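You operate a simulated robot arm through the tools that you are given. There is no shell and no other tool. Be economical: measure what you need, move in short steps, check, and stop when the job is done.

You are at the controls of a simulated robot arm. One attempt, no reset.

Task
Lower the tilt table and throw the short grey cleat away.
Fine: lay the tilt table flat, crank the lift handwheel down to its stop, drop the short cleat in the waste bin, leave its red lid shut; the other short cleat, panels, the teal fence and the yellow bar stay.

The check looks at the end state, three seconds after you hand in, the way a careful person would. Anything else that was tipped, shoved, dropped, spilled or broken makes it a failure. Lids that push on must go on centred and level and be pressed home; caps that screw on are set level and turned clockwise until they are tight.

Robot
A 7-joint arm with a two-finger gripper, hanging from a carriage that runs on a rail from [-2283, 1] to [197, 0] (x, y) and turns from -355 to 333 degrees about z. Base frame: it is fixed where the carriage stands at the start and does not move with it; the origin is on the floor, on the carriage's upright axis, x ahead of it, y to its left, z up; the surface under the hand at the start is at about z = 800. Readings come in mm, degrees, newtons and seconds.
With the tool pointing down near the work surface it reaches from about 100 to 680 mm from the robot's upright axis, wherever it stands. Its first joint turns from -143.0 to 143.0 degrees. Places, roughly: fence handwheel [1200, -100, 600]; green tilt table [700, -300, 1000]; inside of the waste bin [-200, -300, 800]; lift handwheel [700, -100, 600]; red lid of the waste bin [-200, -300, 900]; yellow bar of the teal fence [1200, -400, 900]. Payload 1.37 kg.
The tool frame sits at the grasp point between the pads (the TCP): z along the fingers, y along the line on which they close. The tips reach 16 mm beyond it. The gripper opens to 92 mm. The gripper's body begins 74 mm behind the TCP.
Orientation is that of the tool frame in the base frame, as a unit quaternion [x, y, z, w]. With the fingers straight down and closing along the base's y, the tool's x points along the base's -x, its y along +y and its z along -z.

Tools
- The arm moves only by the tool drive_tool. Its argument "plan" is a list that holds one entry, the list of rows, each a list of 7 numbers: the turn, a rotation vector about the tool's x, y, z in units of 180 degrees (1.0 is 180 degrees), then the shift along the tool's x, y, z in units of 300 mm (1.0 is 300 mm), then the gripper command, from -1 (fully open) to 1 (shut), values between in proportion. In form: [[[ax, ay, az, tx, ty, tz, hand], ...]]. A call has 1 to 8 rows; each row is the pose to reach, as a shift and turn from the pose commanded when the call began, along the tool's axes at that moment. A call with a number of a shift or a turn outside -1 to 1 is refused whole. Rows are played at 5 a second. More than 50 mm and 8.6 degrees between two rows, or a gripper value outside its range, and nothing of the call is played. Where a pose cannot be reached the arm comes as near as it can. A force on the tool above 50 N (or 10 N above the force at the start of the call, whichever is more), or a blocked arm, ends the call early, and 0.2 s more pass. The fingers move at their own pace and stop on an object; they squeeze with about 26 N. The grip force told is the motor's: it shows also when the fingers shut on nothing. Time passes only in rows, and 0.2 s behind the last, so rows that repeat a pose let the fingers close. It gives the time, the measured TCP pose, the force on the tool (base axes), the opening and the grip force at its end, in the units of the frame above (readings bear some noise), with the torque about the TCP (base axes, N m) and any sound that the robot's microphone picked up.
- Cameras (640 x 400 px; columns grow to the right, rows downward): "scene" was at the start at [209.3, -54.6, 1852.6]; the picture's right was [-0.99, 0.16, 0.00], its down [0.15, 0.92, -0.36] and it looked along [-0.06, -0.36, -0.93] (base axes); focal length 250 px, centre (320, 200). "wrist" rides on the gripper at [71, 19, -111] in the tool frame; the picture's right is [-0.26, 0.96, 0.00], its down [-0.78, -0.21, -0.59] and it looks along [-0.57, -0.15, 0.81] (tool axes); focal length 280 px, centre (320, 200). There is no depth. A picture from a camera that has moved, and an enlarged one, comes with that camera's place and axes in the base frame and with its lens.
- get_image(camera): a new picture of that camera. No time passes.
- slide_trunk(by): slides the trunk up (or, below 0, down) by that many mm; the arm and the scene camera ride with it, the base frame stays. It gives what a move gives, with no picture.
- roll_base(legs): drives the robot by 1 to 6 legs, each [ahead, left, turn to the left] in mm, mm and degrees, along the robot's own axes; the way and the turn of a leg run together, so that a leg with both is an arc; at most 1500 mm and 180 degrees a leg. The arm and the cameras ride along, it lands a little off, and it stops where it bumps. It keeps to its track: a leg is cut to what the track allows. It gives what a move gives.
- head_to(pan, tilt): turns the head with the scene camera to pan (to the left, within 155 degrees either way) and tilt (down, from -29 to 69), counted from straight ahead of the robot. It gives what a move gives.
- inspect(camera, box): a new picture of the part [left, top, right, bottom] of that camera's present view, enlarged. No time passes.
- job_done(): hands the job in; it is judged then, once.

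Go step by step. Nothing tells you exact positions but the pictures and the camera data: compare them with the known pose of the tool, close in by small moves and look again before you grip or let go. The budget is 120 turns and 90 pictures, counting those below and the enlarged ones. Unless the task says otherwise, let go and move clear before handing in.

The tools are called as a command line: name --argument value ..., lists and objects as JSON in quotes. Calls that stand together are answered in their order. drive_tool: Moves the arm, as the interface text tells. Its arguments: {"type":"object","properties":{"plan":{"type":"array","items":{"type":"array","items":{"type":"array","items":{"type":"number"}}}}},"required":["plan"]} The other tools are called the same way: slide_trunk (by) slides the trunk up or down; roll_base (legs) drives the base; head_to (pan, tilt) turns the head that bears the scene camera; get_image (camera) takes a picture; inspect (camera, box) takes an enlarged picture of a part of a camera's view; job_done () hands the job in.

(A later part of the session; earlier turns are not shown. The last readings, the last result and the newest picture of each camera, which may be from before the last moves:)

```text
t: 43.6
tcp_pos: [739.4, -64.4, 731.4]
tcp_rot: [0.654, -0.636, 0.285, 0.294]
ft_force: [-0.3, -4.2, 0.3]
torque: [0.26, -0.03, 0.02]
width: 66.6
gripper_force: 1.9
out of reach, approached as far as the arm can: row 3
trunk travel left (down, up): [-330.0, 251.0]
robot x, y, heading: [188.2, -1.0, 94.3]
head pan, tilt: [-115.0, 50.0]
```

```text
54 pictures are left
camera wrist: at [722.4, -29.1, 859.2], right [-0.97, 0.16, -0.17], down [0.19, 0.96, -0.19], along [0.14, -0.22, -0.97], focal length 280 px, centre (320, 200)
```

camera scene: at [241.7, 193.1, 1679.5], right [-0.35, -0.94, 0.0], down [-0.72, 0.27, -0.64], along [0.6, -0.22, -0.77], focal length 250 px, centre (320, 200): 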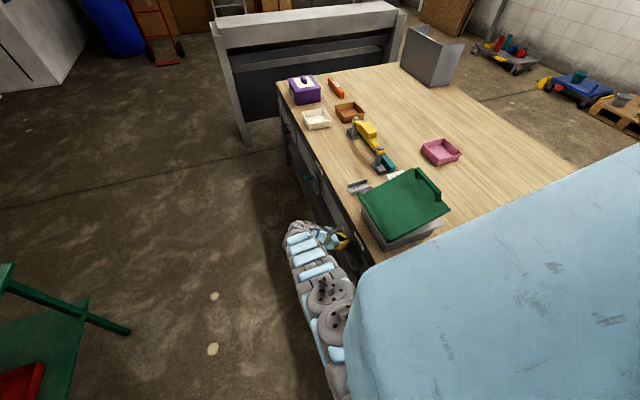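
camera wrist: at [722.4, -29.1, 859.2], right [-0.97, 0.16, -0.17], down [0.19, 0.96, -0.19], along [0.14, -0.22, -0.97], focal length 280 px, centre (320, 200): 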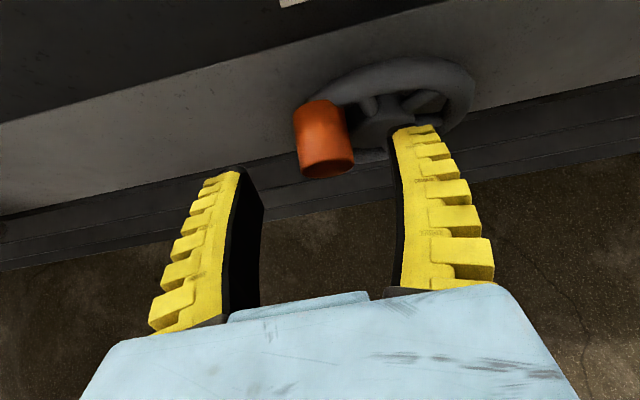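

The arm is at its limit again, so I'll use the trunk, gently, for the last 40 mm down.

slide_trunk --by -40

drive_tool --plan '[[[0, 0, 0, 0.03, 0.0, 0.03, -0.4], [0, 0, 0, 0.085, 0.0, 0.085, -0.4]]]'

get_image --camera "wrist"

```text
t: 44.5
tcp_pos: [739.9, -49.5, 691.2]
tcp_rot: [0.657, -0.636, 0.282, 0.291]
ft_force: [0.8, 0.3, 0.3]
torque: [-0.04, 0.0, 0.02]
width: 66.7
gripper_force: 1.6
trunk travel left (down, up): [-290.0, 291.0]
robot x, y, heading: [191.4, -0.9, 94.7]
head pan, tilt: [-115.0, 50.0]
```

```text
t: 45.1
tcp_pos: [740.0, -87.3, 692.5]
tcp_rot: [0.658, -0.634, 0.284, 0.29]
ft_force: [0.4, -0.4, 0.3]
torque: [0.0, -0.01, -0.01]
width: 67.1
gripper_force: 1.7
trunk travel left (down, up): [-290.0, 291.0]
robot x, y, heading: [187.2, -2.5, 94.6]
head pan, tilt: [-115.0, 50.0]
```

```text
53 pictures are left
camera wrist: at [723.6, -54.7, 820.5], right [-0.97, 0.15, -0.17], down [0.18, 0.96, -0.19], along [0.14, -0.21, -0.97], focal length 280 px, centre (320, 200)
```

wrist: 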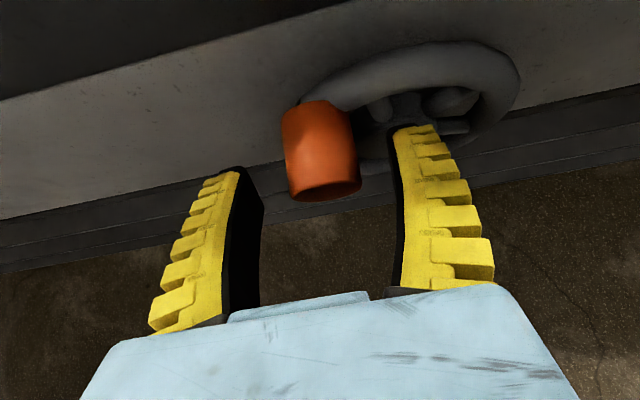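

Depth cues (knob width in the picture) say the knob is about 20 mm higher than my TCP. I'll shift up and in, then grip and check.

drive_tool --plan '[[[0, 0, 0, 0.077, 0.005, -0.016, -0.4], [0, 0, 0, 0.077, 0.005, -0.016, 1], [0, 0, 0, 0.077, 0.005, -0.016, 1], [0, 0, 0, 0.077, 0.005, -0.016, 1]]]'

get_image --camera "wrist"

```text
t: 46.1
tcp_pos: [740.0, -98.8, 713.3]
tcp_rot: [0.657, -0.636, 0.281, 0.29]
ft_force: [-1.5, 3.5, 7.9]
torque: [-0.5, 0.14, 0.06]
width: 23.4
gripper_force: 28.0
trunk travel left (down, up): [-290.0, 291.0]
robot x, y, heading: [187.0, 4.2, 94.6]
head pan, tilt: [-115.0, 50.0]
```

```text
52 pictures are left
camera wrist: at [722.9, -65.4, 840.8], right [-0.97, 0.15, -0.17], down [0.18, 0.97, -0.19], along [0.14, -0.21, -0.97], focal length 280 px, centre (320, 200)
```

wrist: 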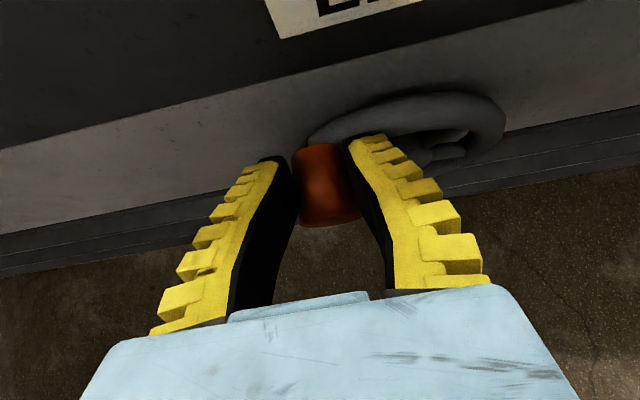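

Width 23 mm means I'm gripping above the knob's axis. I'll reopen, go down 17 mm and regrip.

drive_tool --plan '[[[0, 0, 0, 0, 0, 0, -0.4], [0, 0, 0, 0, 0, 0, -0.4], [0, 0, 0, -0.042, 0, 0.038, -0.4], [0, 0, 0, -0.042, 0, 0.038, 1], [0, 0, 0, -0.042, 0, 0.038, 1], [0, 0, 0, -0.042, 0, 0.038, 1]]]'

get_image --camera "wrist"

```text
t: 47.5
tcp_pos: [737.8, -99.1, 695.6]
tcp_rot: [0.658, -0.635, 0.284, 0.29]
ft_force: [-2.3, -1.2, 4.5]
torque: [-0.52, 0.25, -0.27]
width: 26.9
gripper_force: 27.4
trunk travel left (down, up): [-290.0, 291.0]
robot x, y, heading: [187.1, 1.0, 94.5]
head pan, tilt: [-115.0, 50.0]
```

```text
51 pictures are left
camera wrist: at [722.0, -66.8, 823.9], right [-0.97, 0.15, -0.17], down [0.18, 0.96, -0.19], along [0.14, -0.21, -0.97], focal length 280 px, centre (320, 200)
```

wrist: 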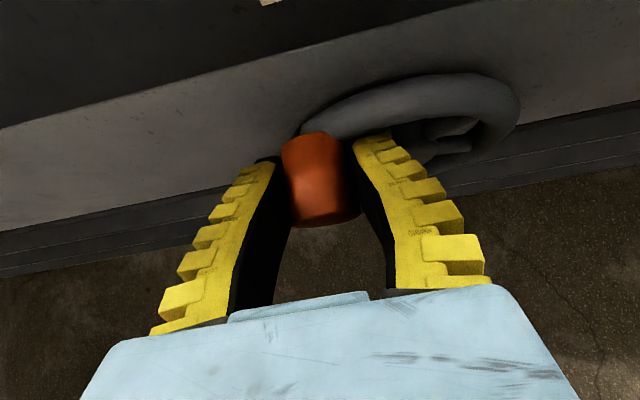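

Good grip, width 27, low force. I'll turn on counter-clockwise from ~134° to ~195° with radius 62.

drive_tool --plan '[[[0, 0, 0, -0.0337, -0.0367, 0.0313, 1], [0, 0, 0, -0.07, -0.0583, 0.0648, 1], [0, 0, 0, -0.109, -0.0663, 0.1005, 1], [0, 0, 0, -0.1487, -0.0604, 0.1362, 1]]]'

get_image --camera "wrist"

inspect --camera "scene" --box '[330, 140, 470, 270]'

```text
t: 48.5
tcp_pos: [742.7, -98.1, 685.7]
tcp_rot: [0.658, -0.635, 0.288, 0.286]
ft_force: [26.1, -8.1, 11.6]
torque: [-0.2, -0.13, 0.13]
width: 27.6
gripper_force: 28.2
out of reach, approached as far as the arm can: row 1, 2, 3, 4
trunk travel left (down, up): [-290.0, 291.0]
robot x, y, heading: [189.9, 2.6, 94.8]
head pan, tilt: [-115.0, 50.0]
```

```text
50 pictures are left
camera wrist: at [723.8, -64.6, 812.7], right [-0.97, 0.15, -0.18], down [0.18, 0.97, -0.19], along [0.15, -0.21, -0.97], focal length 280 px, centre (320, 200)
```

wrist: 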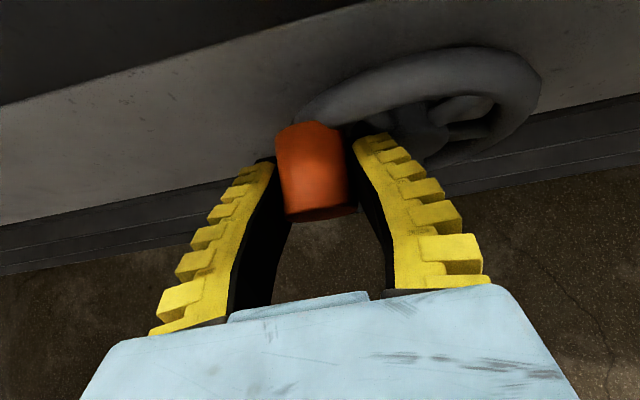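

```text
3.08 times, centred on (400, 205) of scene
camera zoom: at [245.2, 192.1, 1639.6], right [-0.35, -0.94, 0.0], down [-0.71, 0.27, -0.65], along [0.61, -0.22, -0.76], focal length 771 px, centre (74, 185)
```

zoom: 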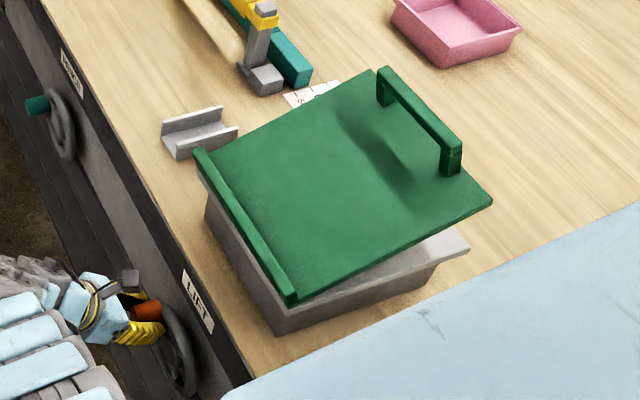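

The arm is at a joint limit (likely the first joint, given my heading of 95°). I'll let go, retreat well forward of the bench, and turn the heading back right so the arm has room.

drive_tool --plan '[[[0, 0, 0, 0, 0, 0, -0.4], [0, 0, 0, 0, 0, 0, -0.4], [0, 0, 0, -0.1, 0, -0.11, -0.4], [0, 0, 0, -0.21, 0, -0.23, -0.4], [0, 0, 0, -0.32, 0, -0.35, -0.4], [0, 0, 0, -0.43, 0, -0.475, -0.4], [0, 0, 0, -0.54, 0.02, -0.59, -0.4], [0, 0, 0, -0.64, 0.06, -0.7, -0.4]]]'

drive_tool --plan '[[[0, 0, 0, -0.08, 0.08, -0.09, -0.4], [0, 0, 0, -0.16, 0.16, -0.18, -0.4], [0, 0, 0, -0.24, 0.25, -0.27, -0.4], [0, 0, 0, -0.32, 0.33, -0.36, -0.4], [0, 0, 0, -0.4, 0.41, -0.45, -0.4]]]'

```text
t: 50.3
tcp_pos: [686.7, 170.2, 692.0]
tcp_rot: [0.657, -0.635, 0.284, 0.291]
ft_force: [1.1, -1.1, 0.2]
torque: [0.1, 0.06, -0.1]
width: 66.9
gripper_force: 1.8
out of reach, approached as far as the arm can: row 4, 5, 6, 7, 8
trunk travel left (down, up): [-290.0, 291.0]
robot x, y, heading: [189.6, -0.4, 94.8]
head pan, tilt: [-115.0, 50.0]
```

```text
t: 51.5
tcp_pos: [553.8, 346.5, 698.5]
tcp_rot: [0.659, -0.635, 0.283, 0.289]
ft_force: [-0.2, -0.1, -0.3]
torque: [0.0, 0.0, 0.03]
width: 66.6
gripper_force: 1.4
trunk travel left (down, up): [-290.0, 291.0]
robot x, y, heading: [185.1, -3.3, 94.6]
head pan, tilt: [-115.0, 50.0]
```

The limit looks like pure radius. Facing the hand direction (heading near 0) would let me lower the trunk safely clear of the bench. Let me see how the arm lies before swinging.

head_to --pan -70 --tilt 69

get_image --camera "scene"

```text
t: 52.6
tcp_pos: [555.4, 346.9, 698.0]
tcp_rot: [0.657, -0.636, 0.283, 0.29]
ft_force: [-0.6, -0.7, -1.0]
torque: [0.0, 0.0, -0.01]
width: 66.8
gripper_force: 1.6
trunk travel left (down, up): [-290.0, 291.0]
robot x, y, heading: [190.6, 2.8, 94.8]
head pan, tilt: [-70.0, 68.8]
```

```text
48 pictures are left
camera scene: at [220.3, 243.0, 1617.6], right [0.42, -0.91, 0.0], down [-0.85, -0.39, -0.36], along [0.33, 0.15, -0.93], focal length 250 px, centre (320, 200)
```

scene: 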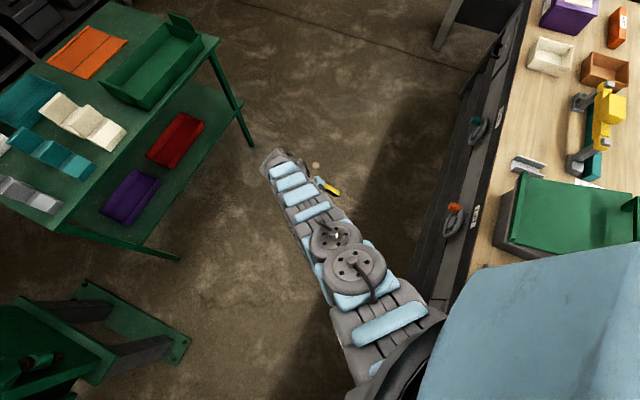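

The arm lies straight in one vertical plane, so swinging is safe. I'll turn the base right 38° and swing the arm back left with a matching yaw.

roll_base --legs '[[0, 0, -38]]'

drive_tool --plan '[[[0.0195, 0.0005, -0.0176, -0.0449, 0.121, -0.0457, -0.4], [0.039, 0.001, -0.0352, -0.0897, 0.242, -0.0915, -0.4], [0.0585, 0.0015, -0.0529, -0.1346, 0.3625, -0.1372, -0.4], [0.078, 0.002, -0.0705, -0.1795, 0.483, -0.183, -0.4], [0.0975, 0.0025, -0.088, -0.2244, 0.604, -0.2287, -0.4], [0.117, 0.003, -0.1057, -0.2692, 0.725, -0.2745, -0.4], [0.1365, 0.0035, -0.1234, -0.314, 0.846, -0.32, -0.4], [0.156, 0.004, -0.141, -0.359, 0.967, -0.366, -0.4]]]'

```text
t: 54.8
tcp_pos: [692.3, 47.2, 700.3]
tcp_rot: [-0.415, 0.815, -0.173, -0.366]
ft_force: [-0.4, 0.2, 0.5]
torque: [0.0, 0.03, 0.03]
width: 66.8
gripper_force: 1.6
trunk travel left (down, up): [-290.0, 291.0]
robot x, y, heading: [187.6, -0.3, 56.7]
head pan, tilt: [-70.0, 68.8]
```

```text
t: 56.6
tcp_pos: [549.8, 344.6, 701.3]
tcp_rot: [0.657, -0.636, 0.282, 0.288]
ft_force: [0.7, -0.2, 0.1]
torque: [-0.03, 0.01, -0.01]
width: 66.8
gripper_force: 2.1
trunk travel left (down, up): [-290.0, 291.0]
robot x, y, heading: [190.1, 1.3, 56.8]
head pan, tilt: [-70.0, 68.8]
```

That worked exactly. Repeat once more to reach heading ~19°, then lower the trunk 100 mm.

roll_base --legs '[[0, 0, -38]]'

drive_tool --plan '[[[0.0195, 0.0005, -0.0176, -0.0449, 0.121, -0.0457, -0.4], [0.039, 0.001, -0.0352, -0.0897, 0.242, -0.0915, -0.4], [0.0585, 0.0015, -0.0529, -0.1346, 0.3625, -0.1372, -0.4], [0.078, 0.002, -0.0705, -0.1795, 0.483, -0.183, -0.4], [0.0975, 0.0025, -0.088, -0.2244, 0.604, -0.2287, -0.4], [0.117, 0.003, -0.1057, -0.2692, 0.725, -0.2745, -0.4], [0.1365, 0.0035, -0.1234, -0.314, 0.846, -0.32, -0.4], [0.156, 0.004, -0.141, -0.359, 0.967, -0.366, -0.4]]]'

slide_trunk --by -100

head_to --pan -30 --tilt 55

get_image --camera "scene"

```text
t: 58.8
tcp_pos: [687.7, 52.7, 699.9]
tcp_rot: [-0.418, 0.813, -0.175, -0.365]
ft_force: [-0.2, 0.3, 0.7]
torque: [-0.04, 0.01, -0.01]
width: 66.4
gripper_force: 1.6
trunk travel left (down, up): [-290.0, 291.0]
robot x, y, heading: [193.4, 1.5, 19.2]
head pan, tilt: [-70.0, 68.8]
```

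```text
t: 60.5
tcp_pos: [540.7, 353.7, 701.0]
tcp_rot: [0.66, -0.635, 0.283, 0.287]
ft_force: [-2.7, 1.9, 0.1]
torque: [-0.14, -0.18, 0.16]
width: 66.8
gripper_force: 1.9
trunk travel left (down, up): [-290.0, 291.0]
robot x, y, heading: [188.7, -0.5, 19.1]
head pan, tilt: [-70.0, 68.8]
```

```text
t: 61.9
tcp_pos: [541.1, 349.2, 600.3]
tcp_rot: [0.658, -0.635, 0.285, 0.287]
ft_force: [0.1, 0.2, 1.0]
torque: [0.02, 0.01, 0.0]
width: 66.8
gripper_force: 2.1
trunk travel left (down, up): [-190.0, 391.0]
robot x, y, heading: [188.1, 0.2, 19.1]
head pan, tilt: [-70.0, 68.8]
```

```text
t: 63.0
tcp_pos: [542.2, 347.8, 599.9]
tcp_rot: [0.659, -0.635, 0.284, 0.287]
ft_force: [0.1, 0.1, 0.3]
torque: [-0.02, 0.01, 0.0]
width: 66.7
gripper_force: 1.7
trunk travel left (down, up): [-190.0, 391.0]
robot x, y, heading: [186.4, 1.6, 19.1]
head pan, tilt: [-30.0, 55.0]
```

```text
47 pictures are left
camera scene: at [465.8, 59.0, 1533.0], right [-0.19, -0.98, 0.0], down [-0.8, 0.15, -0.57], along [0.56, -0.11, -0.82], focal length 250 px, centre (320, 200)
```

scene: 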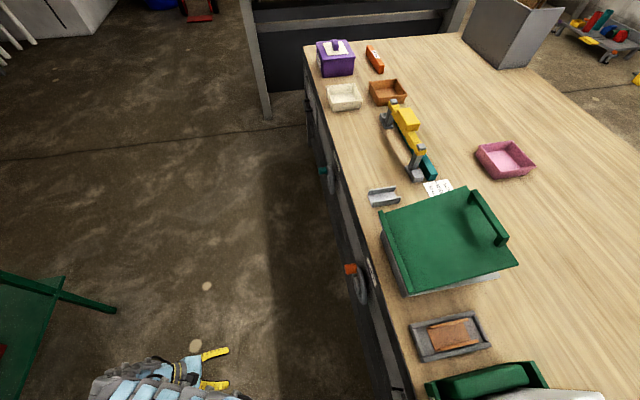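

Clear view; the knob sits at about (737, -101, 695). I'll bring the hand back in front of it.

drive_tool --plan '[[[0, 0, 0, 0.1245, -0.078, 0.074, -0.4], [0, 0, 0, 0.249, -0.156, 0.147, -0.4], [0, 0, 0, 0.3735, -0.234, 0.221, -0.4], [0, 0, 0, 0.498, -0.3125, 0.295, -0.4], [0, 0, 0, 0.6225, -0.39, 0.369, -0.4], [0, 0, 0, 0.747, -0.469, 0.4425, -0.4], [0, 0, 0, 0.8715, -0.547, 0.516, -0.4], [0, 0, 0, 0.996, -0.625, 0.59, -0.4]]]'

get_image --camera "wrist"

```text
t: 64.8
tcp_pos: [741.2, 21.3, 697.0]
tcp_rot: [0.659, -0.634, 0.285, 0.287]
ft_force: [0.4, 1.0, -1.0]
torque: [-0.02, -0.01, 0.0]
width: 66.7
gripper_force: 1.9
trunk travel left (down, up): [-190.0, 391.0]
robot x, y, heading: [189.4, 3.0, 19.1]
head pan, tilt: [-30.0, 55.0]
```

```text
46 pictures are left
camera wrist: at [723.3, 53.7, 825.3], right [-0.97, 0.15, -0.18], down [0.18, 0.97, -0.18], along [0.14, -0.21, -0.97], focal length 280 px, centre (320, 200)
```

wrist: 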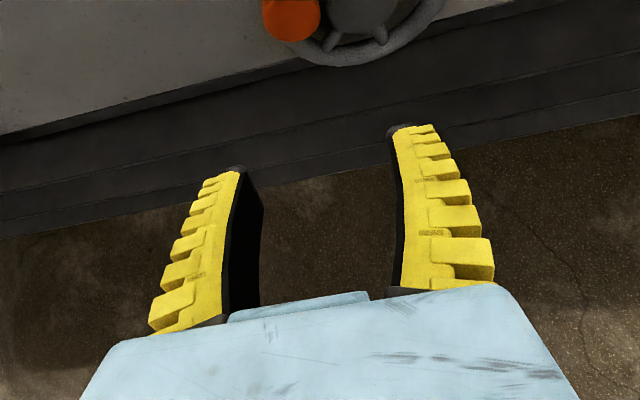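

Reach is fine now. Knob at (742, -98, 688); approach and grip.

drive_tool --plan '[[[0, 0, 0, 0.09, 0.001, 0.11, -0.4], [0, 0, 0, 0.17, 0.002, 0.22, -0.4], [0, 0, 0, 0.246, 0.003, 0.317, -0.4], [0, 0, 0, 0.246, 0.003, 0.317, -0.4], [0, 0, 0, 0.246, 0.003, 0.317, 1], [0, 0, 0, 0.246, 0.003, 0.317, 1], [0, 0, 0, 0.246, 0.003, 0.317, 1]]]'

get_image --camera "scene"

```text
t: 66.3
tcp_pos: [744.4, -95.8, 680.6]
tcp_rot: [0.658, -0.635, 0.281, 0.29]
ft_force: [-13.6, 1.1, -8.2]
torque: [0.6, -0.01, -0.02]
width: 27.2
gripper_force: 28.4
out of reach, approached as far as the arm can: row 2, 3, 4, 5, 6, 7
trunk travel left (down, up): [-190.0, 391.0]
robot x, y, heading: [191.2, -3.1, 19.3]
head pan, tilt: [-30.0, 55.0]
```

```text
45 pictures are left
camera scene: at [463.7, 59.2, 1532.1], right [-0.19, -0.98, 0.0], down [-0.81, 0.15, -0.57], along [0.56, -0.11, -0.82], focal length 250 px, centre (320, 200)
```

scene: 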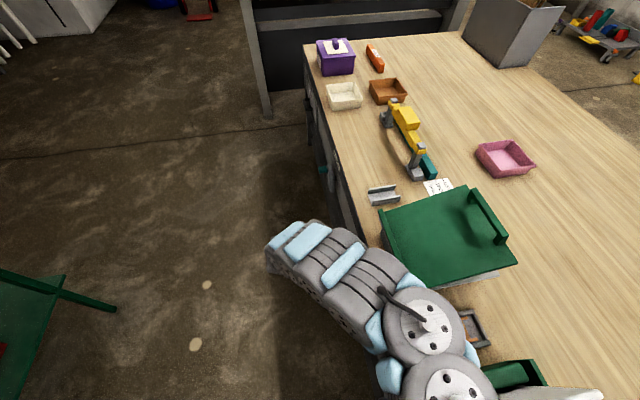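

The grip is on but the wrist is at a bend limit again, with the elbow now on the bench side. I'll release, back off and roll the tool 40° about the knob's axis so it points forward-down-right, which needs less wrist bend.

drive_tool --plan '[[[0, 0, 0, 0, 0, 0, -0.4], [0, 0, 0, 0, 0, 0, -0.4], [0, 0, 0, -0.08, 0, -0.09, -0.4], [0, 0, 0, -0.17, 0, -0.19, -0.4], [0, 0, 0, -0.26, 0, -0.29, -0.4]]]'

drive_tool --plan '[[[0.029, 0.001, 0.033, 0, 0.03, 0, -0.4], [0.059, 0.002, 0.066, 0, 0.06, 0, -0.4], [0.089, 0.003, 0.099, 0, 0.1, 0, -0.4], [0.119, 0.003, 0.132, 0, 0.13, 0, -0.4], [0.149, 0.004, 0.165, 0, 0.16, 0, -0.4]]]'

get_image --camera "scene"

get_image --camera "wrist"

```text
t: 67.5
tcp_pos: [745.6, 21.9, 682.7]
tcp_rot: [0.658, -0.635, 0.284, 0.288]
ft_force: [-0.6, 0.0, -0.5]
torque: [0.02, 0.02, 0.02]
width: 66.7
gripper_force: 2.1
trunk travel left (down, up): [-190.0, 391.0]
robot x, y, heading: [187.2, -0.8, 19.1]
head pan, tilt: [-30.0, 55.0]
```

```text
t: 68.8
tcp_pos: [731.3, 45.2, 638.9]
tcp_rot: [-0.52, 0.698, -0.49, -0.051]
ft_force: [-0.4, -0.6, 0.1]
torque: [-0.01, -0.01, 0.01]
width: 66.5
gripper_force: 1.8
out of reach, approached as far as the arm can: row 2, 3, 4, 5
trunk travel left (down, up): [-190.0, 391.0]
robot x, y, heading: [187.4, -2.7, 19.5]
head pan, tilt: [-30.0, 55.0]
```

```text
44 pictures are left
camera scene: at [465.4, 59.2, 1532.9], right [-0.19, -0.98, 0.0], down [-0.8, 0.15, -0.57], along [0.56, -0.11, -0.82], focal length 250 px, centre (320, 200)
```

scene: 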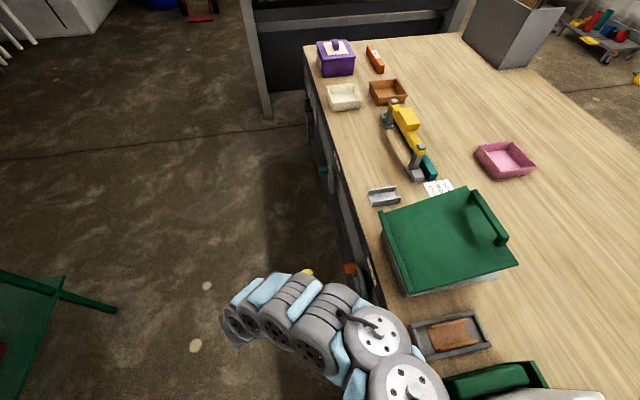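

```text
43 pictures are left
camera wrist: at [635.9, 76.5, 725.4], right [-0.63, 0.15, -0.76], down [0.26, 0.97, -0.02], along [0.73, -0.21, -0.65], focal length 280 px, centre (320, 200)
```

wrist: 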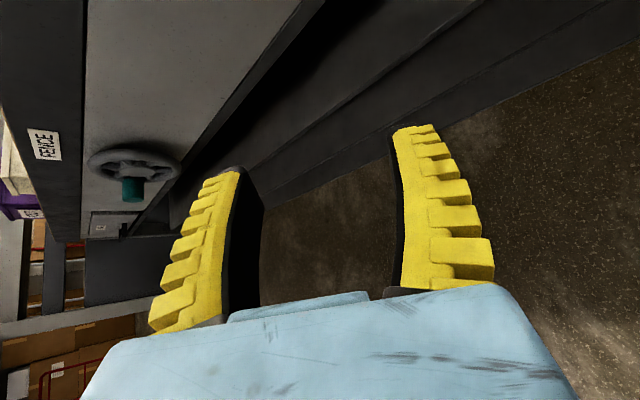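

Orientation achieved. Now I test whether this pose reaches around the knob: move to (738, -20, 690).

drive_tool --plan '[[[0, 0, 0, 0.117, -0.06, 0.041, -0.4], [0, 0, 0, 0.235, -0.12, 0.082, -0.4]]]'

get_image --camera "wrist"

```text
t: 69.3
tcp_pos: [776.2, -4.6, 649.7]
tcp_rot: [-0.521, 0.697, -0.489, -0.051]
ft_force: [0.1, 0.1, -0.1]
torque: [0.02, -0.03, 0.01]
width: 66.6
gripper_force: 2.1
out of reach, approached as far as the arm can: row 1, 2
trunk travel left (down, up): [-190.0, 391.0]
robot x, y, heading: [191.2, 1.2, 19.3]
head pan, tilt: [-30.0, 55.0]
```

```text
42 pictures are left
camera wrist: at [680.1, 26.4, 737.1], right [-0.63, 0.15, -0.76], down [0.26, 0.97, -0.02], along [0.73, -0.21, -0.65], focal length 280 px, centre (320, 200)
```

wrist: 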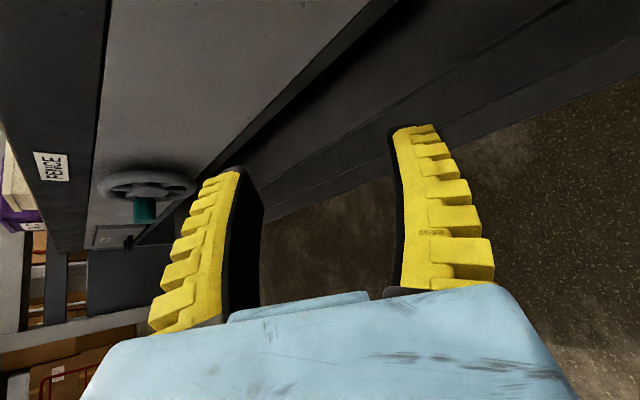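

It overshoots outward, so this is a fold limit: the robot is too close and too low. I'll roll back 100 mm along the rail and raise the trunk 50.

roll_base --legs '[[-94.6, 32.6, 0]]'

slide_trunk --by 40

drive_tool --plan '[[[0, 0, 0, 0, 0, 0, -0.4]]]'

```text
t: 70.5
tcp_pos: [673.7, -4.5, 650.5]
tcp_rot: [-0.521, 0.697, -0.49, -0.053]
ft_force: [-0.7, 0.0, -0.3]
torque: [0.02, -0.01, 0.0]
width: 66.7
gripper_force: 2.5
trunk travel left (down, up): [-190.0, 391.0]
robot x, y, heading: [91.2, -2.6, 19.2]
head pan, tilt: [-30.0, 55.0]
```

```text
t: 71.3
tcp_pos: [675.8, -4.9, 690.1]
tcp_rot: [-0.522, 0.697, -0.49, -0.052]
ft_force: [0.0, -0.3, -0.3]
torque: [-0.01, -0.02, 0.01]
width: 66.6
gripper_force: 1.3
trunk travel left (down, up): [-230.0, 351.0]
robot x, y, heading: [89.8, -1.2, 19.0]
head pan, tilt: [-30.0, 55.0]
```

```text
t: 71.7
tcp_pos: [675.9, -4.3, 689.7]
tcp_rot: [-0.521, 0.697, -0.49, -0.052]
ft_force: [-1.2, -0.7, 0.8]
torque: [0.01, 0.02, -0.04]
width: 66.6
gripper_force: 1.9
trunk travel left (down, up): [-230.0, 351.0]
robot x, y, heading: [90.7, -2.1, 19.2]
head pan, tilt: [-30.0, 55.0]
```

No complaint here. Move to a pre-grasp point 60 mm before the knob along the tool axis.

drive_tool --plan '[[[0, 0, 0, 0.048, -0.075, 0.069, -0.4], [0, 0, 0, 0.096, -0.15, 0.138, -0.4]]]'

get_image --camera "wrist"

get_image --camera "scene"

```text
t: 72.3
tcp_pos: [718.3, -53.3, 712.0]
tcp_rot: [-0.521, 0.697, -0.49, -0.052]
ft_force: [0.0, -0.2, 0.8]
torque: [-0.03, -0.01, -0.02]
width: 66.7
gripper_force: 1.6
trunk travel left (down, up): [-230.0, 351.0]
robot x, y, heading: [91.2, 2.3, 19.5]
head pan, tilt: [-30.0, 55.0]
```

```text
41 pictures are left
camera wrist: at [622.7, -20.6, 799.4], right [-0.63, 0.15, -0.76], down [0.26, 0.97, -0.02], along [0.73, -0.21, -0.65], focal length 280 px, centre (320, 200)
```

wrist: 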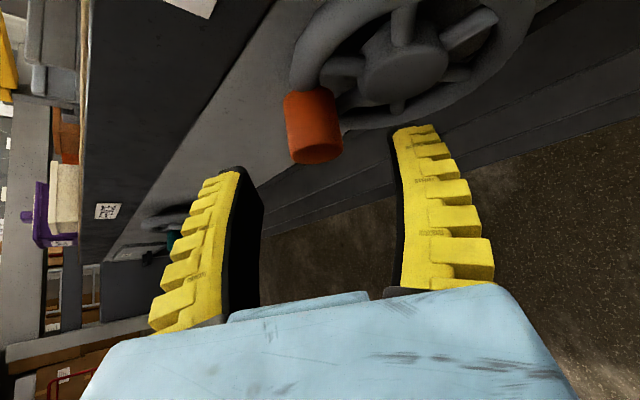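

```text
40 pictures are left
camera scene: at [367.1, 59.2, 1573.1], right [-0.19, -0.98, 0.0], down [-0.8, 0.15, -0.57], along [0.56, -0.11, -0.82], focal length 250 px, centre (320, 200)
```

scene: 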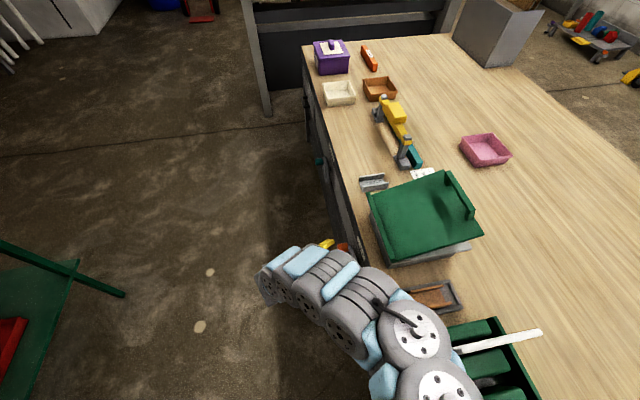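

Good unobstructed view, no joint limits. Advance to about (738, -95, 690) and grip.

drive_tool --plan '[[[0, 0, 0, 0.011, -0.001, 0.085, -0.4], [0, 0, 0, 0.022, -0.002, 0.17, -0.4], [0, 0, 0, 0.022, -0.002, 0.17, -0.4], [0, 0, 0, 0.022, -0.002, 0.17, 1], [0, 0, 0, 0.022, -0.002, 0.17, 1], [0, 0, 0, 0.022, -0.002, 0.17, 1]]]'

get_image --camera "wrist"

```text
t: 73.7
tcp_pos: [738.6, -94.7, 693.5]
tcp_rot: [-0.521, 0.697, -0.491, -0.051]
ft_force: [4.9, 2.3, 8.4]
torque: [0.35, 0.03, 0.29]
width: 27.8
gripper_force: 28.2
trunk travel left (down, up): [-230.0, 351.0]
robot x, y, heading: [92.7, -4.8, 18.9]
head pan, tilt: [-30.0, 55.0]
```

```text
39 pictures are left
camera wrist: at [643.3, -62.8, 779.8], right [-0.63, 0.15, -0.76], down [0.26, 0.97, -0.02], along [0.73, -0.21, -0.65], focal length 280 px, centre (320, 200)
```

wrist: 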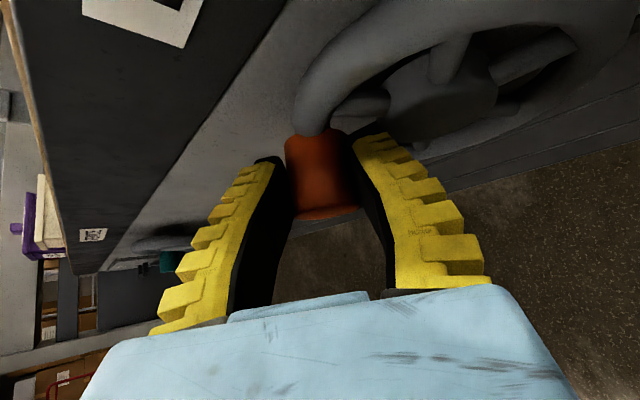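

Gripped at 27.8 mm and consistent with the knob at (744, 687). Turning counter-clockwise from 147° to 207°.

drive_tool --plan '[[[0, 0, 0, -0.0393, 0.013, 0.0357, 1], [0, 0, 0, -0.0747, 0.039, 0.0673, 1], [0, 0, 0, -0.1037, 0.0763, 0.0933, 1], [0, 0, 0, -0.1253, 0.1223, 0.1113, 1], [0, 0, 0, -0.1253, 0.1223, 0.1113, 1]]]'

get_image --camera "wrist"

```text
t: 74.7
tcp_pos: [757.3, -95.6, 649.4]
tcp_rot: [-0.518, 0.693, -0.499, -0.046]
ft_force: [16.0, 0.0, 18.9]
torque: [0.22, 0.04, 0.24]
width: 28.6
gripper_force: 27.8
trunk travel left (down, up): [-230.0, 351.0]
robot x, y, heading: [91.2, -1.4, 19.0]
head pan, tilt: [-30.0, 55.0]
stopped in row 4: the force on the tool passed its limit at 58 N (the readings are from after the stop); the commanded pose is now the measured one
```

```text
38 pictures are left
camera wrist: at [660.1, -63.5, 732.8], right [-0.62, 0.14, -0.77], down [0.25, 0.97, -0.02], along [0.75, -0.21, -0.63], focal length 280 px, centre (320, 200)
```

wrist: 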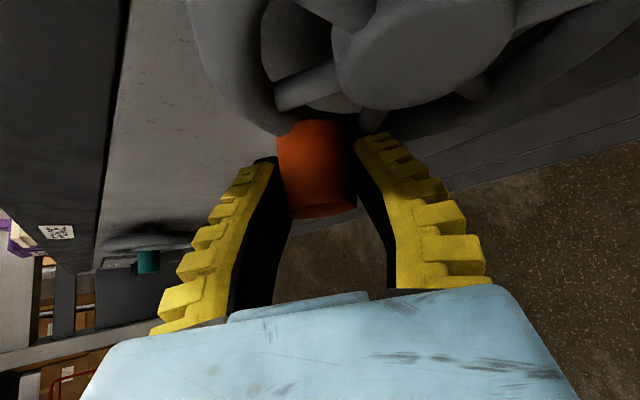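

The knob is now at 180° (763, 643); with this point the circle is hub (700, 643), r 63.5. Continue to 255°.

drive_tool --plan '[[[0, 0, 0, -0.0283, 0.041, 0.0237, 1], [0, 0, 0, -0.0483, 0.0897, 0.0393, 1], [0, 0, 0, -0.0587, 0.1437, 0.0463, 1], [0, 0, 0, -0.0583, 0.199, 0.043, 1], [0, 0, 0, -0.0467, 0.2517, 0.0303, 1]]]'

get_image --camera "scene"

```text
t: 75.1
tcp_pos: [765.7, -97.1, 639.2]
tcp_rot: [-0.515, 0.691, -0.506, -0.041]
ft_force: [23.7, -2.4, 10.0]
torque: [0.0, 0.32, 0.18]
width: 26.8
gripper_force: 28.1
trunk travel left (down, up): [-230.0, 351.0]
robot x, y, heading: [89.5, -0.3, 19.6]
head pan, tilt: [-30.0, 55.0]
stopped in row 2: the force on the tool passed its limit at 58 N (the readings are from after the stop); the commanded pose is now the measured one
```

```text
37 pictures are left
camera scene: at [371.4, 59.2, 1574.0], right [-0.19, -0.98, 0.0], down [-0.8, 0.15, -0.58], along [0.57, -0.11, -0.82], focal length 250 px, centre (320, 200)
```

scene: 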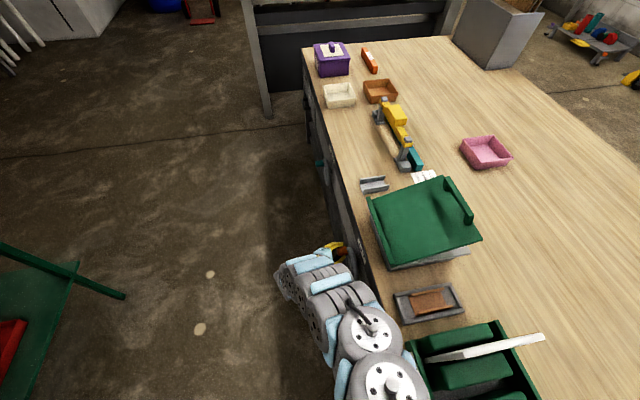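

The knob itself no longer moves (the tool just slides along the pads), so this may be the stop. Let me check the table closely.

inspect --camera "scene" --box '[330, 160, 490, 280]'

get_image --camera "wrist"

```text
3.33 times, centred on (410, 220) of scene
camera zoom: at [371.4, 59.2, 1574.0], right [-0.19, -0.98, 0.0], down [-0.8, 0.15, -0.58], along [0.57, -0.11, -0.82], focal length 835 px, centre (20, 133)
```

zoom: 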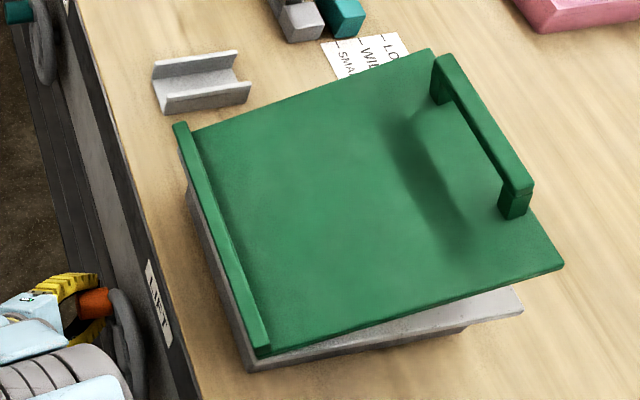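

```text
35 pictures are left
camera wrist: at [666.7, -64.7, 721.9], right [-0.6, 0.14, -0.79], down [0.25, 0.97, -0.02], along [0.76, -0.21, -0.62], focal length 280 px, centre (320, 200)
```

wrist: 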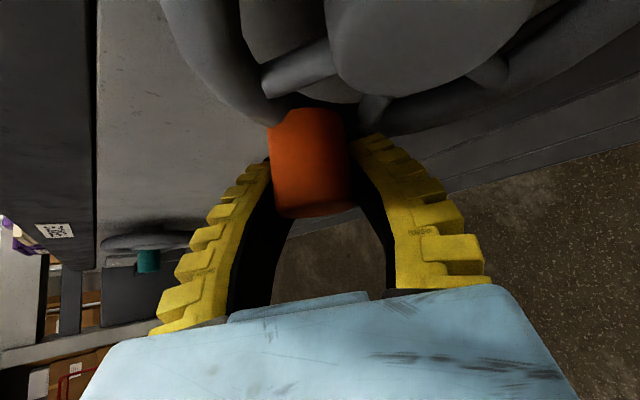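

The lift has sunk: the pedestal is now nearly at bench level and the knob is against what seems a hard stop. The green plate itself is still tilted (hinged at the front), to be pressed flat by hand. I'll release, back off, and look.

drive_tool --plan '[[[0, 0, 0, 0, 0, 0, -0.4], [0, 0, 0, 0, 0, 0, -0.4], [0, 0, 0, 0, 0, -0.14, -0.4], [0, 0, 0, 0, 0, -0.28, -0.4], [0, 0, 0, 0, 0, -0.42, -0.4]]]'

get_image --camera "wrist"

```text
t: 76.3
tcp_pos: [694.7, -1.6, 695.3]
tcp_rot: [-0.518, 0.692, -0.501, -0.043]
ft_force: [-0.4, -0.8, 0.9]
torque: [0.03, -0.01, 0.02]
width: 66.7
gripper_force: 1.5
trunk travel left (down, up): [-230.0, 351.0]
robot x, y, heading: [90.2, -0.4, 19.1]
head pan, tilt: [-30.0, 55.0]
```

```text
34 pictures are left
camera wrist: at [596.7, 30.2, 778.8], right [-0.61, 0.14, -0.78], down [0.25, 0.97, -0.02], along [0.75, -0.21, -0.63], focal length 280 px, centre (320, 200)
```

wrist: 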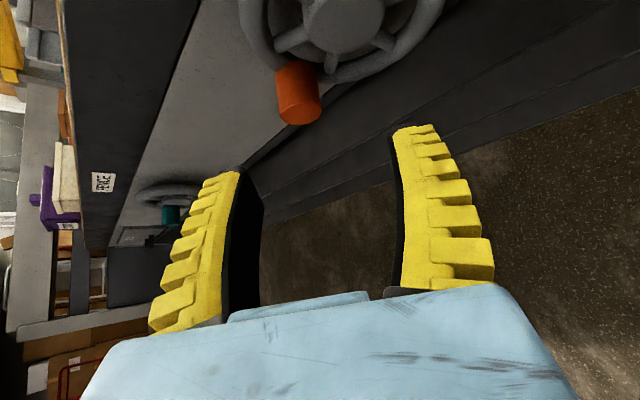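

Knob is at ~180°. To be sure it's the stop, I'll push the knob straight down with closed fingers from above.

drive_tool --plan '[[[0, 0, 0, 0.05, -0.071, 0.134, 1], [0, 0, 0, 0.1, -0.142, 0.267, 1], [0, 0, 0, 0.128, -0.158, 0.319, 1], [0, 0, 0, 0.095, -0.122, 0.347, 1], [0, 0, 0, 0.063, -0.086, 0.374, 1], [0, 0, 0, 0.047, -0.068, 0.388, 1], [0, 0, 0, 0.03, -0.05, 0.402, 1], [0, 0, 0, 0.013, -0.032, 0.416, 1]]]'

get_image --camera "wrist"

```text
t: 77.4
tcp_pos: [759.7, -99.6, 688.7]
tcp_rot: [-0.513, 0.691, -0.508, -0.047]
ft_force: [-16.5, 6.9, 38.8]
torque: [0.23, 0.57, 0.02]
width: 0.0
gripper_force: 26.4
trunk travel left (down, up): [-230.0, 351.0]
robot x, y, heading: [86.6, -2.2, 19.1]
head pan, tilt: [-30.0, 55.0]
stopped in row 5: the force on the tool passed its limit at 74 N (the readings are from after the stop); the commanded pose is now the measured one
```

```text
33 pictures are left
camera wrist: at [661.9, -66.1, 772.0], right [-0.61, 0.13, -0.78], down [0.25, 0.97, -0.04], along [0.75, -0.22, -0.62], focal length 280 px, centre (320, 200)
```

wrist: 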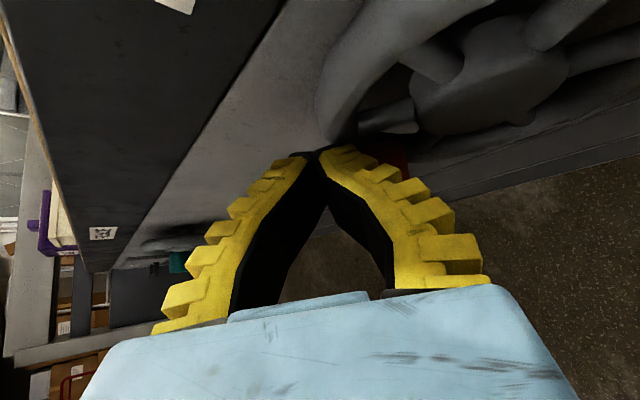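

Pushed with up to 74 N and it didn't yield: the wheel is at its stop. Now I back off and raise the trunk to deal with the table plate.

drive_tool --plan '[[[0, 0, 0, 0.03, 0, -0.1, 1], [0, 0, 0, 0.0, 0, -0.25, 1], [0, 0, 0, -0.05, 0, -0.4, 1], [0, 0, 0, -0.1, 0, -0.53, 1]]]'

slide_trunk --by 340

get_image --camera "scene"

get_image --camera "wrist"

```text
t: 78.4
tcp_pos: [704.4, 40.7, 742.2]
tcp_rot: [-0.514, 0.69, -0.507, -0.048]
ft_force: [-0.7, 0.1, -0.2]
torque: [-0.01, 0.03, 0.05]
width: 0.0
gripper_force: 25.9
out of reach, approached as far as the arm can: row 3, 4
trunk travel left (down, up): [-230.0, 351.0]
robot x, y, heading: [91.8, -2.7, 19.1]
head pan, tilt: [-30.0, 55.0]
```

```text
t: 81.7
tcp_pos: [705.6, 39.5, 1083.1]
tcp_rot: [-0.515, 0.69, -0.507, -0.047]
ft_force: [-0.1, 0.0, -0.4]
torque: [0.05, -0.03, 0.01]
width: 0.0
gripper_force: 26.1
trunk travel left (down, up): [-570.0, 11.0]
robot x, y, heading: [90.3, -0.9, 19.2]
head pan, tilt: [-30.0, 55.0]
```

```text
32 pictures are left
camera scene: at [367.1, 59.5, 1913.0], right [-0.19, -0.98, 0.0], down [-0.8, 0.15, -0.57], along [0.56, -0.11, -0.82], focal length 250 px, centre (320, 200)
```

scene: 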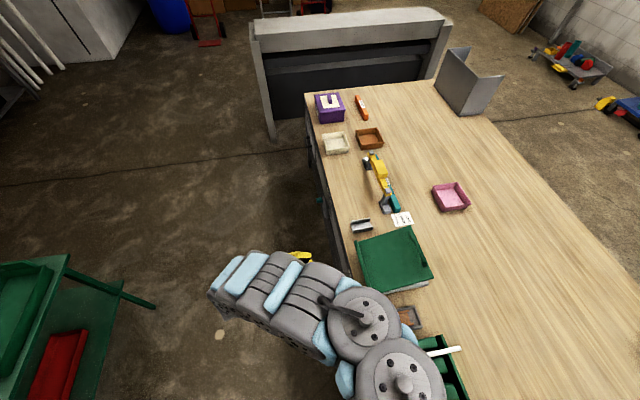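

```text
31 pictures are left
camera wrist: at [606.8, 74.2, 1164.8], right [-0.61, 0.13, -0.78], down [0.25, 0.97, -0.04], along [0.75, -0.22, -0.62], focal length 280 px, centre (320, 200)
```

wrist: 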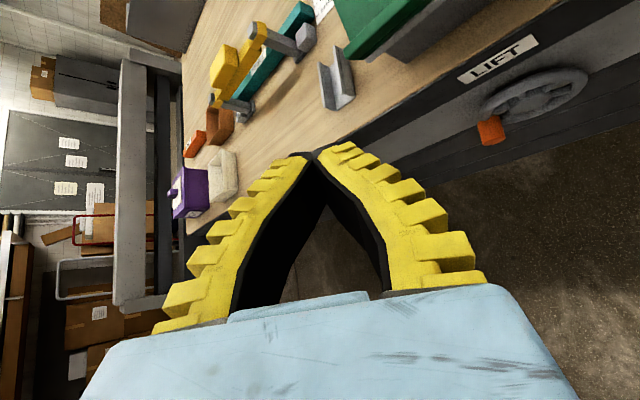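

The arm is high now. I'll roll forward 105 mm and turn right 38° to bring the hand over the table, then look.

roll_base --legs '[[99.3, -34.2, 0], [0, 0, -38]]'

drive_tool --plan '[[[0, -0.045, 0, 0, 0, 0, 1], [0, -0.09, 0, 0, 0, 0, 1], [0, -0.135, 0, 0, 0, 0, 1], [0, -0.18, 0, 0, 0, 0, 1], [0, -0.225, 0, 0, 0, 0, 1]]]'

get_image --camera "scene"

get_image --camera "wrist"

```text
t: 84.7
tcp_pos: [703.1, -345.5, 1082.1]
tcp_rot: [-0.264, 0.819, -0.465, -0.209]
ft_force: [0.1, 0.1, 0.0]
torque: [0.01, -0.02, -0.02]
width: 0.2
gripper_force: 26.0
trunk travel left (down, up): [-570.0, 11.0]
robot x, y, heading: [192.4, 2.1, -18.6]
head pan, tilt: [-30.0, 55.0]
```

```text
t: 85.9
tcp_pos: [778.7, -381.1, 1001.5]
tcp_rot: [-0.409, 0.841, -0.343, 0.09]
ft_force: [1.8, 8.9, -1.9]
torque: [0.06, -0.04, -0.14]
width: 0.0
gripper_force: 25.8
out of reach, approached as far as the arm can: row 1, 2, 3, 4, 5
trunk travel left (down, up): [-570.0, 11.0]
robot x, y, heading: [190.9, -0.2, -18.9]
head pan, tilt: [-30.0, 55.0]
```

```text
30 pictures are left
camera scene: at [448.4, -123.1, 1912.8], right [-0.75, -0.66, 0.0], down [-0.54, 0.61, -0.57], along [0.38, -0.43, -0.82], focal length 250 px, centre (320, 200)
```

scene: 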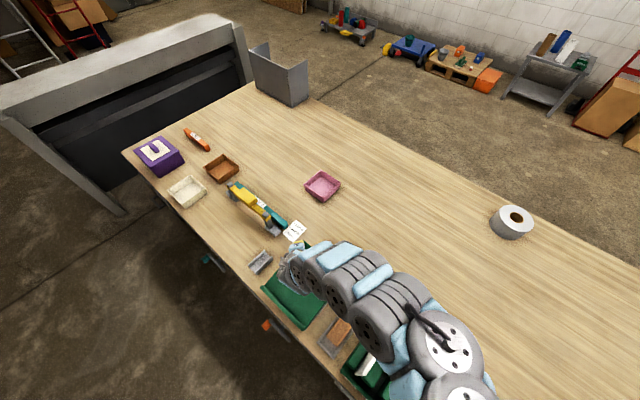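

```text
29 pictures are left
camera wrist: at [672.6, -371.1, 1081.8], right [-0.43, 0.61, -0.66], down [0.39, 0.79, 0.48], along [0.81, -0.05, -0.58], focal length 280 px, centre (320, 200)
```

wrist: 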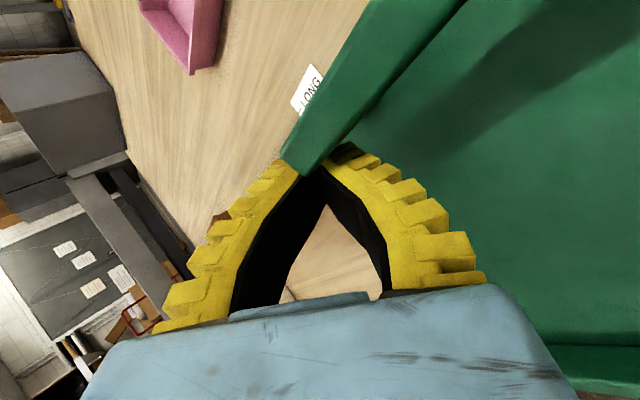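

The hand drifted to the left end of the table's handle; it may be close to touching. I'll back off along the tool axis and inspect.

drive_tool --plan '[[[0, 0, 0, 0, 0, -0.1, 1], [0, 0, 0, 0, 0, -0.2, 1]]]'

inspect --camera "scene" --box '[230, 210, 390, 350]'

get_image --camera "wrist"

```text
t: 86.5
tcp_pos: [787.2, -375.8, 1004.8]
tcp_rot: [-0.407, 0.841, -0.346, 0.087]
ft_force: [-0.3, 0.2, 0.3]
torque: [-0.01, 0.0, 0.04]
width: 0.0
gripper_force: 25.9
out of reach, approached as far as the arm can: row 1, 2
trunk travel left (down, up): [-570.0, 11.0]
robot x, y, heading: [189.7, 0.5, -18.7]
head pan, tilt: [-30.0, 55.0]
```

```text
2.86 times, centred on (310, 280) of scene
camera zoom: at [448.0, -124.0, 1913.0], right [-0.75, -0.66, 0.0], down [-0.54, 0.61, -0.57], along [0.38, -0.43, -0.82], focal length 716 px, centre (349, -29)
```

zoom: 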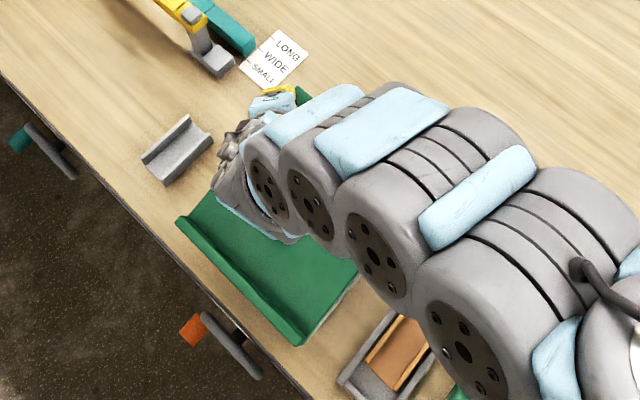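

```text
27 pictures are left
camera wrist: at [680.9, -366.0, 1086.6], right [-0.43, 0.61, -0.66], down [0.39, 0.79, 0.47], along [0.81, -0.06, -0.58], focal length 280 px, centre (320, 200)
```

wrist: 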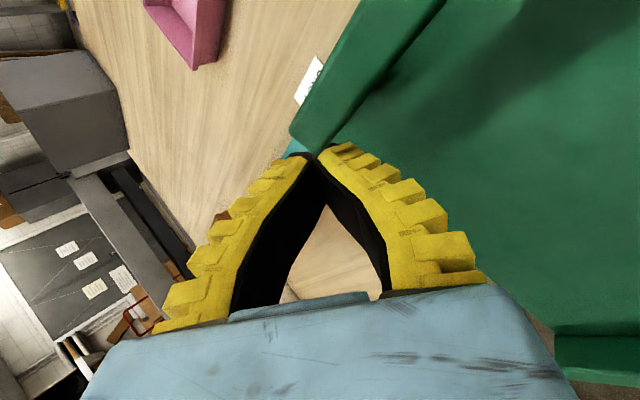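

Backing off pushes outward again (fold limit), and the handle is close beside the fingers. I'll swing left off the table, roll back 100 mm, then swing right so the hand ends over the plate's middle, in front of the handle.

roll_base --legs '[[0, 0, 20], [-100, 2, 0], [0, 0, -17]]'

get_image --camera "wrist"

```text
t: 89.7
tcp_pos: [705.0, -345.9, 1006.6]
tcp_rot: [-0.428, 0.831, -0.343, 0.096]
ft_force: [-0.4, 0.1, -0.5]
torque: [0.0, -0.02, 0.02]
width: 0.0
gripper_force: 25.2
trunk travel left (down, up): [-570.0, 11.0]
robot x, y, heading: [94.5, 0.4, -15.6]
head pan, tilt: [-30.0, 55.0]
```

```text
26 pictures are left
camera wrist: at [598.6, -341.5, 1086.5], right [-0.46, 0.59, -0.66], down [0.35, 0.81, 0.47], along [0.82, -0.01, -0.58], focal length 280 px, centre (320, 200)
```

wrist: 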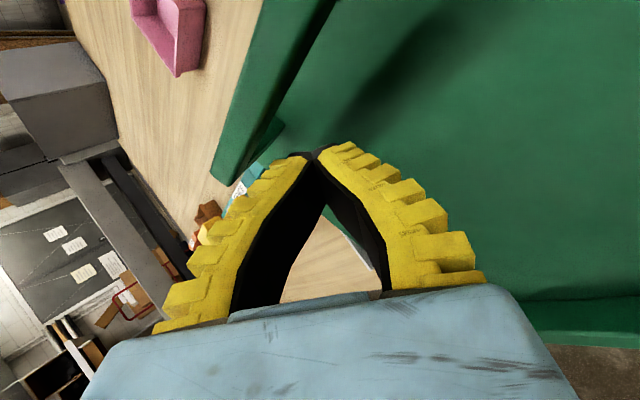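

The hand is over the plate in front of the handle. I press straight down in 20 mm steps with the force stop as guard.

drive_tool --plan '[[[0, 0, 0, -0.0089, 0.0435, 0.0498, 1], [0, 0, 0, -0.0178, 0.087, 0.0996, 1], [0, 0, 0, -0.0267, 0.1305, 0.1494, 1], [0, 0, 0, -0.0356, 0.174, 0.1992, 1], [0, 0, 0, -0.0445, 0.2175, 0.249, 1], [0, 0, 0, -0.0534, 0.261, 0.2988, 1]]]'

get_image --camera "wrist"

```text
t: 90.8
tcp_pos: [707.3, -350.4, 916.5]
tcp_rot: [-0.426, 0.829, -0.348, 0.096]
ft_force: [-20.1, 9.0, 46.4]
torque: [0.85, 0.32, 0.23]
width: 0.1
gripper_force: 25.8
trunk travel left (down, up): [-570.0, 11.0]
robot x, y, heading: [92.3, -2.3, -16.0]
head pan, tilt: [-30.0, 55.0]
stopped in row 5: the force on the tool passed its limit at 76 N (the readings are from after the stop); the commanded pose is now the measured one
```

```text
25 pictures are left
camera wrist: at [600.6, -345.2, 996.6], right [-0.45, 0.58, -0.67], down [0.35, 0.81, 0.47], along [0.82, -0.02, -0.57], focal length 280 px, centre (320, 200)
```

wrist: 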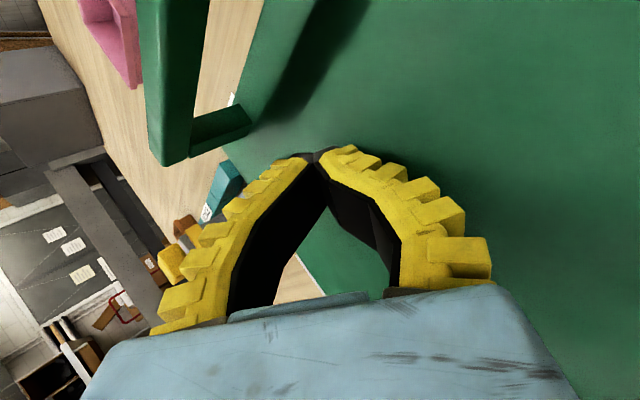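

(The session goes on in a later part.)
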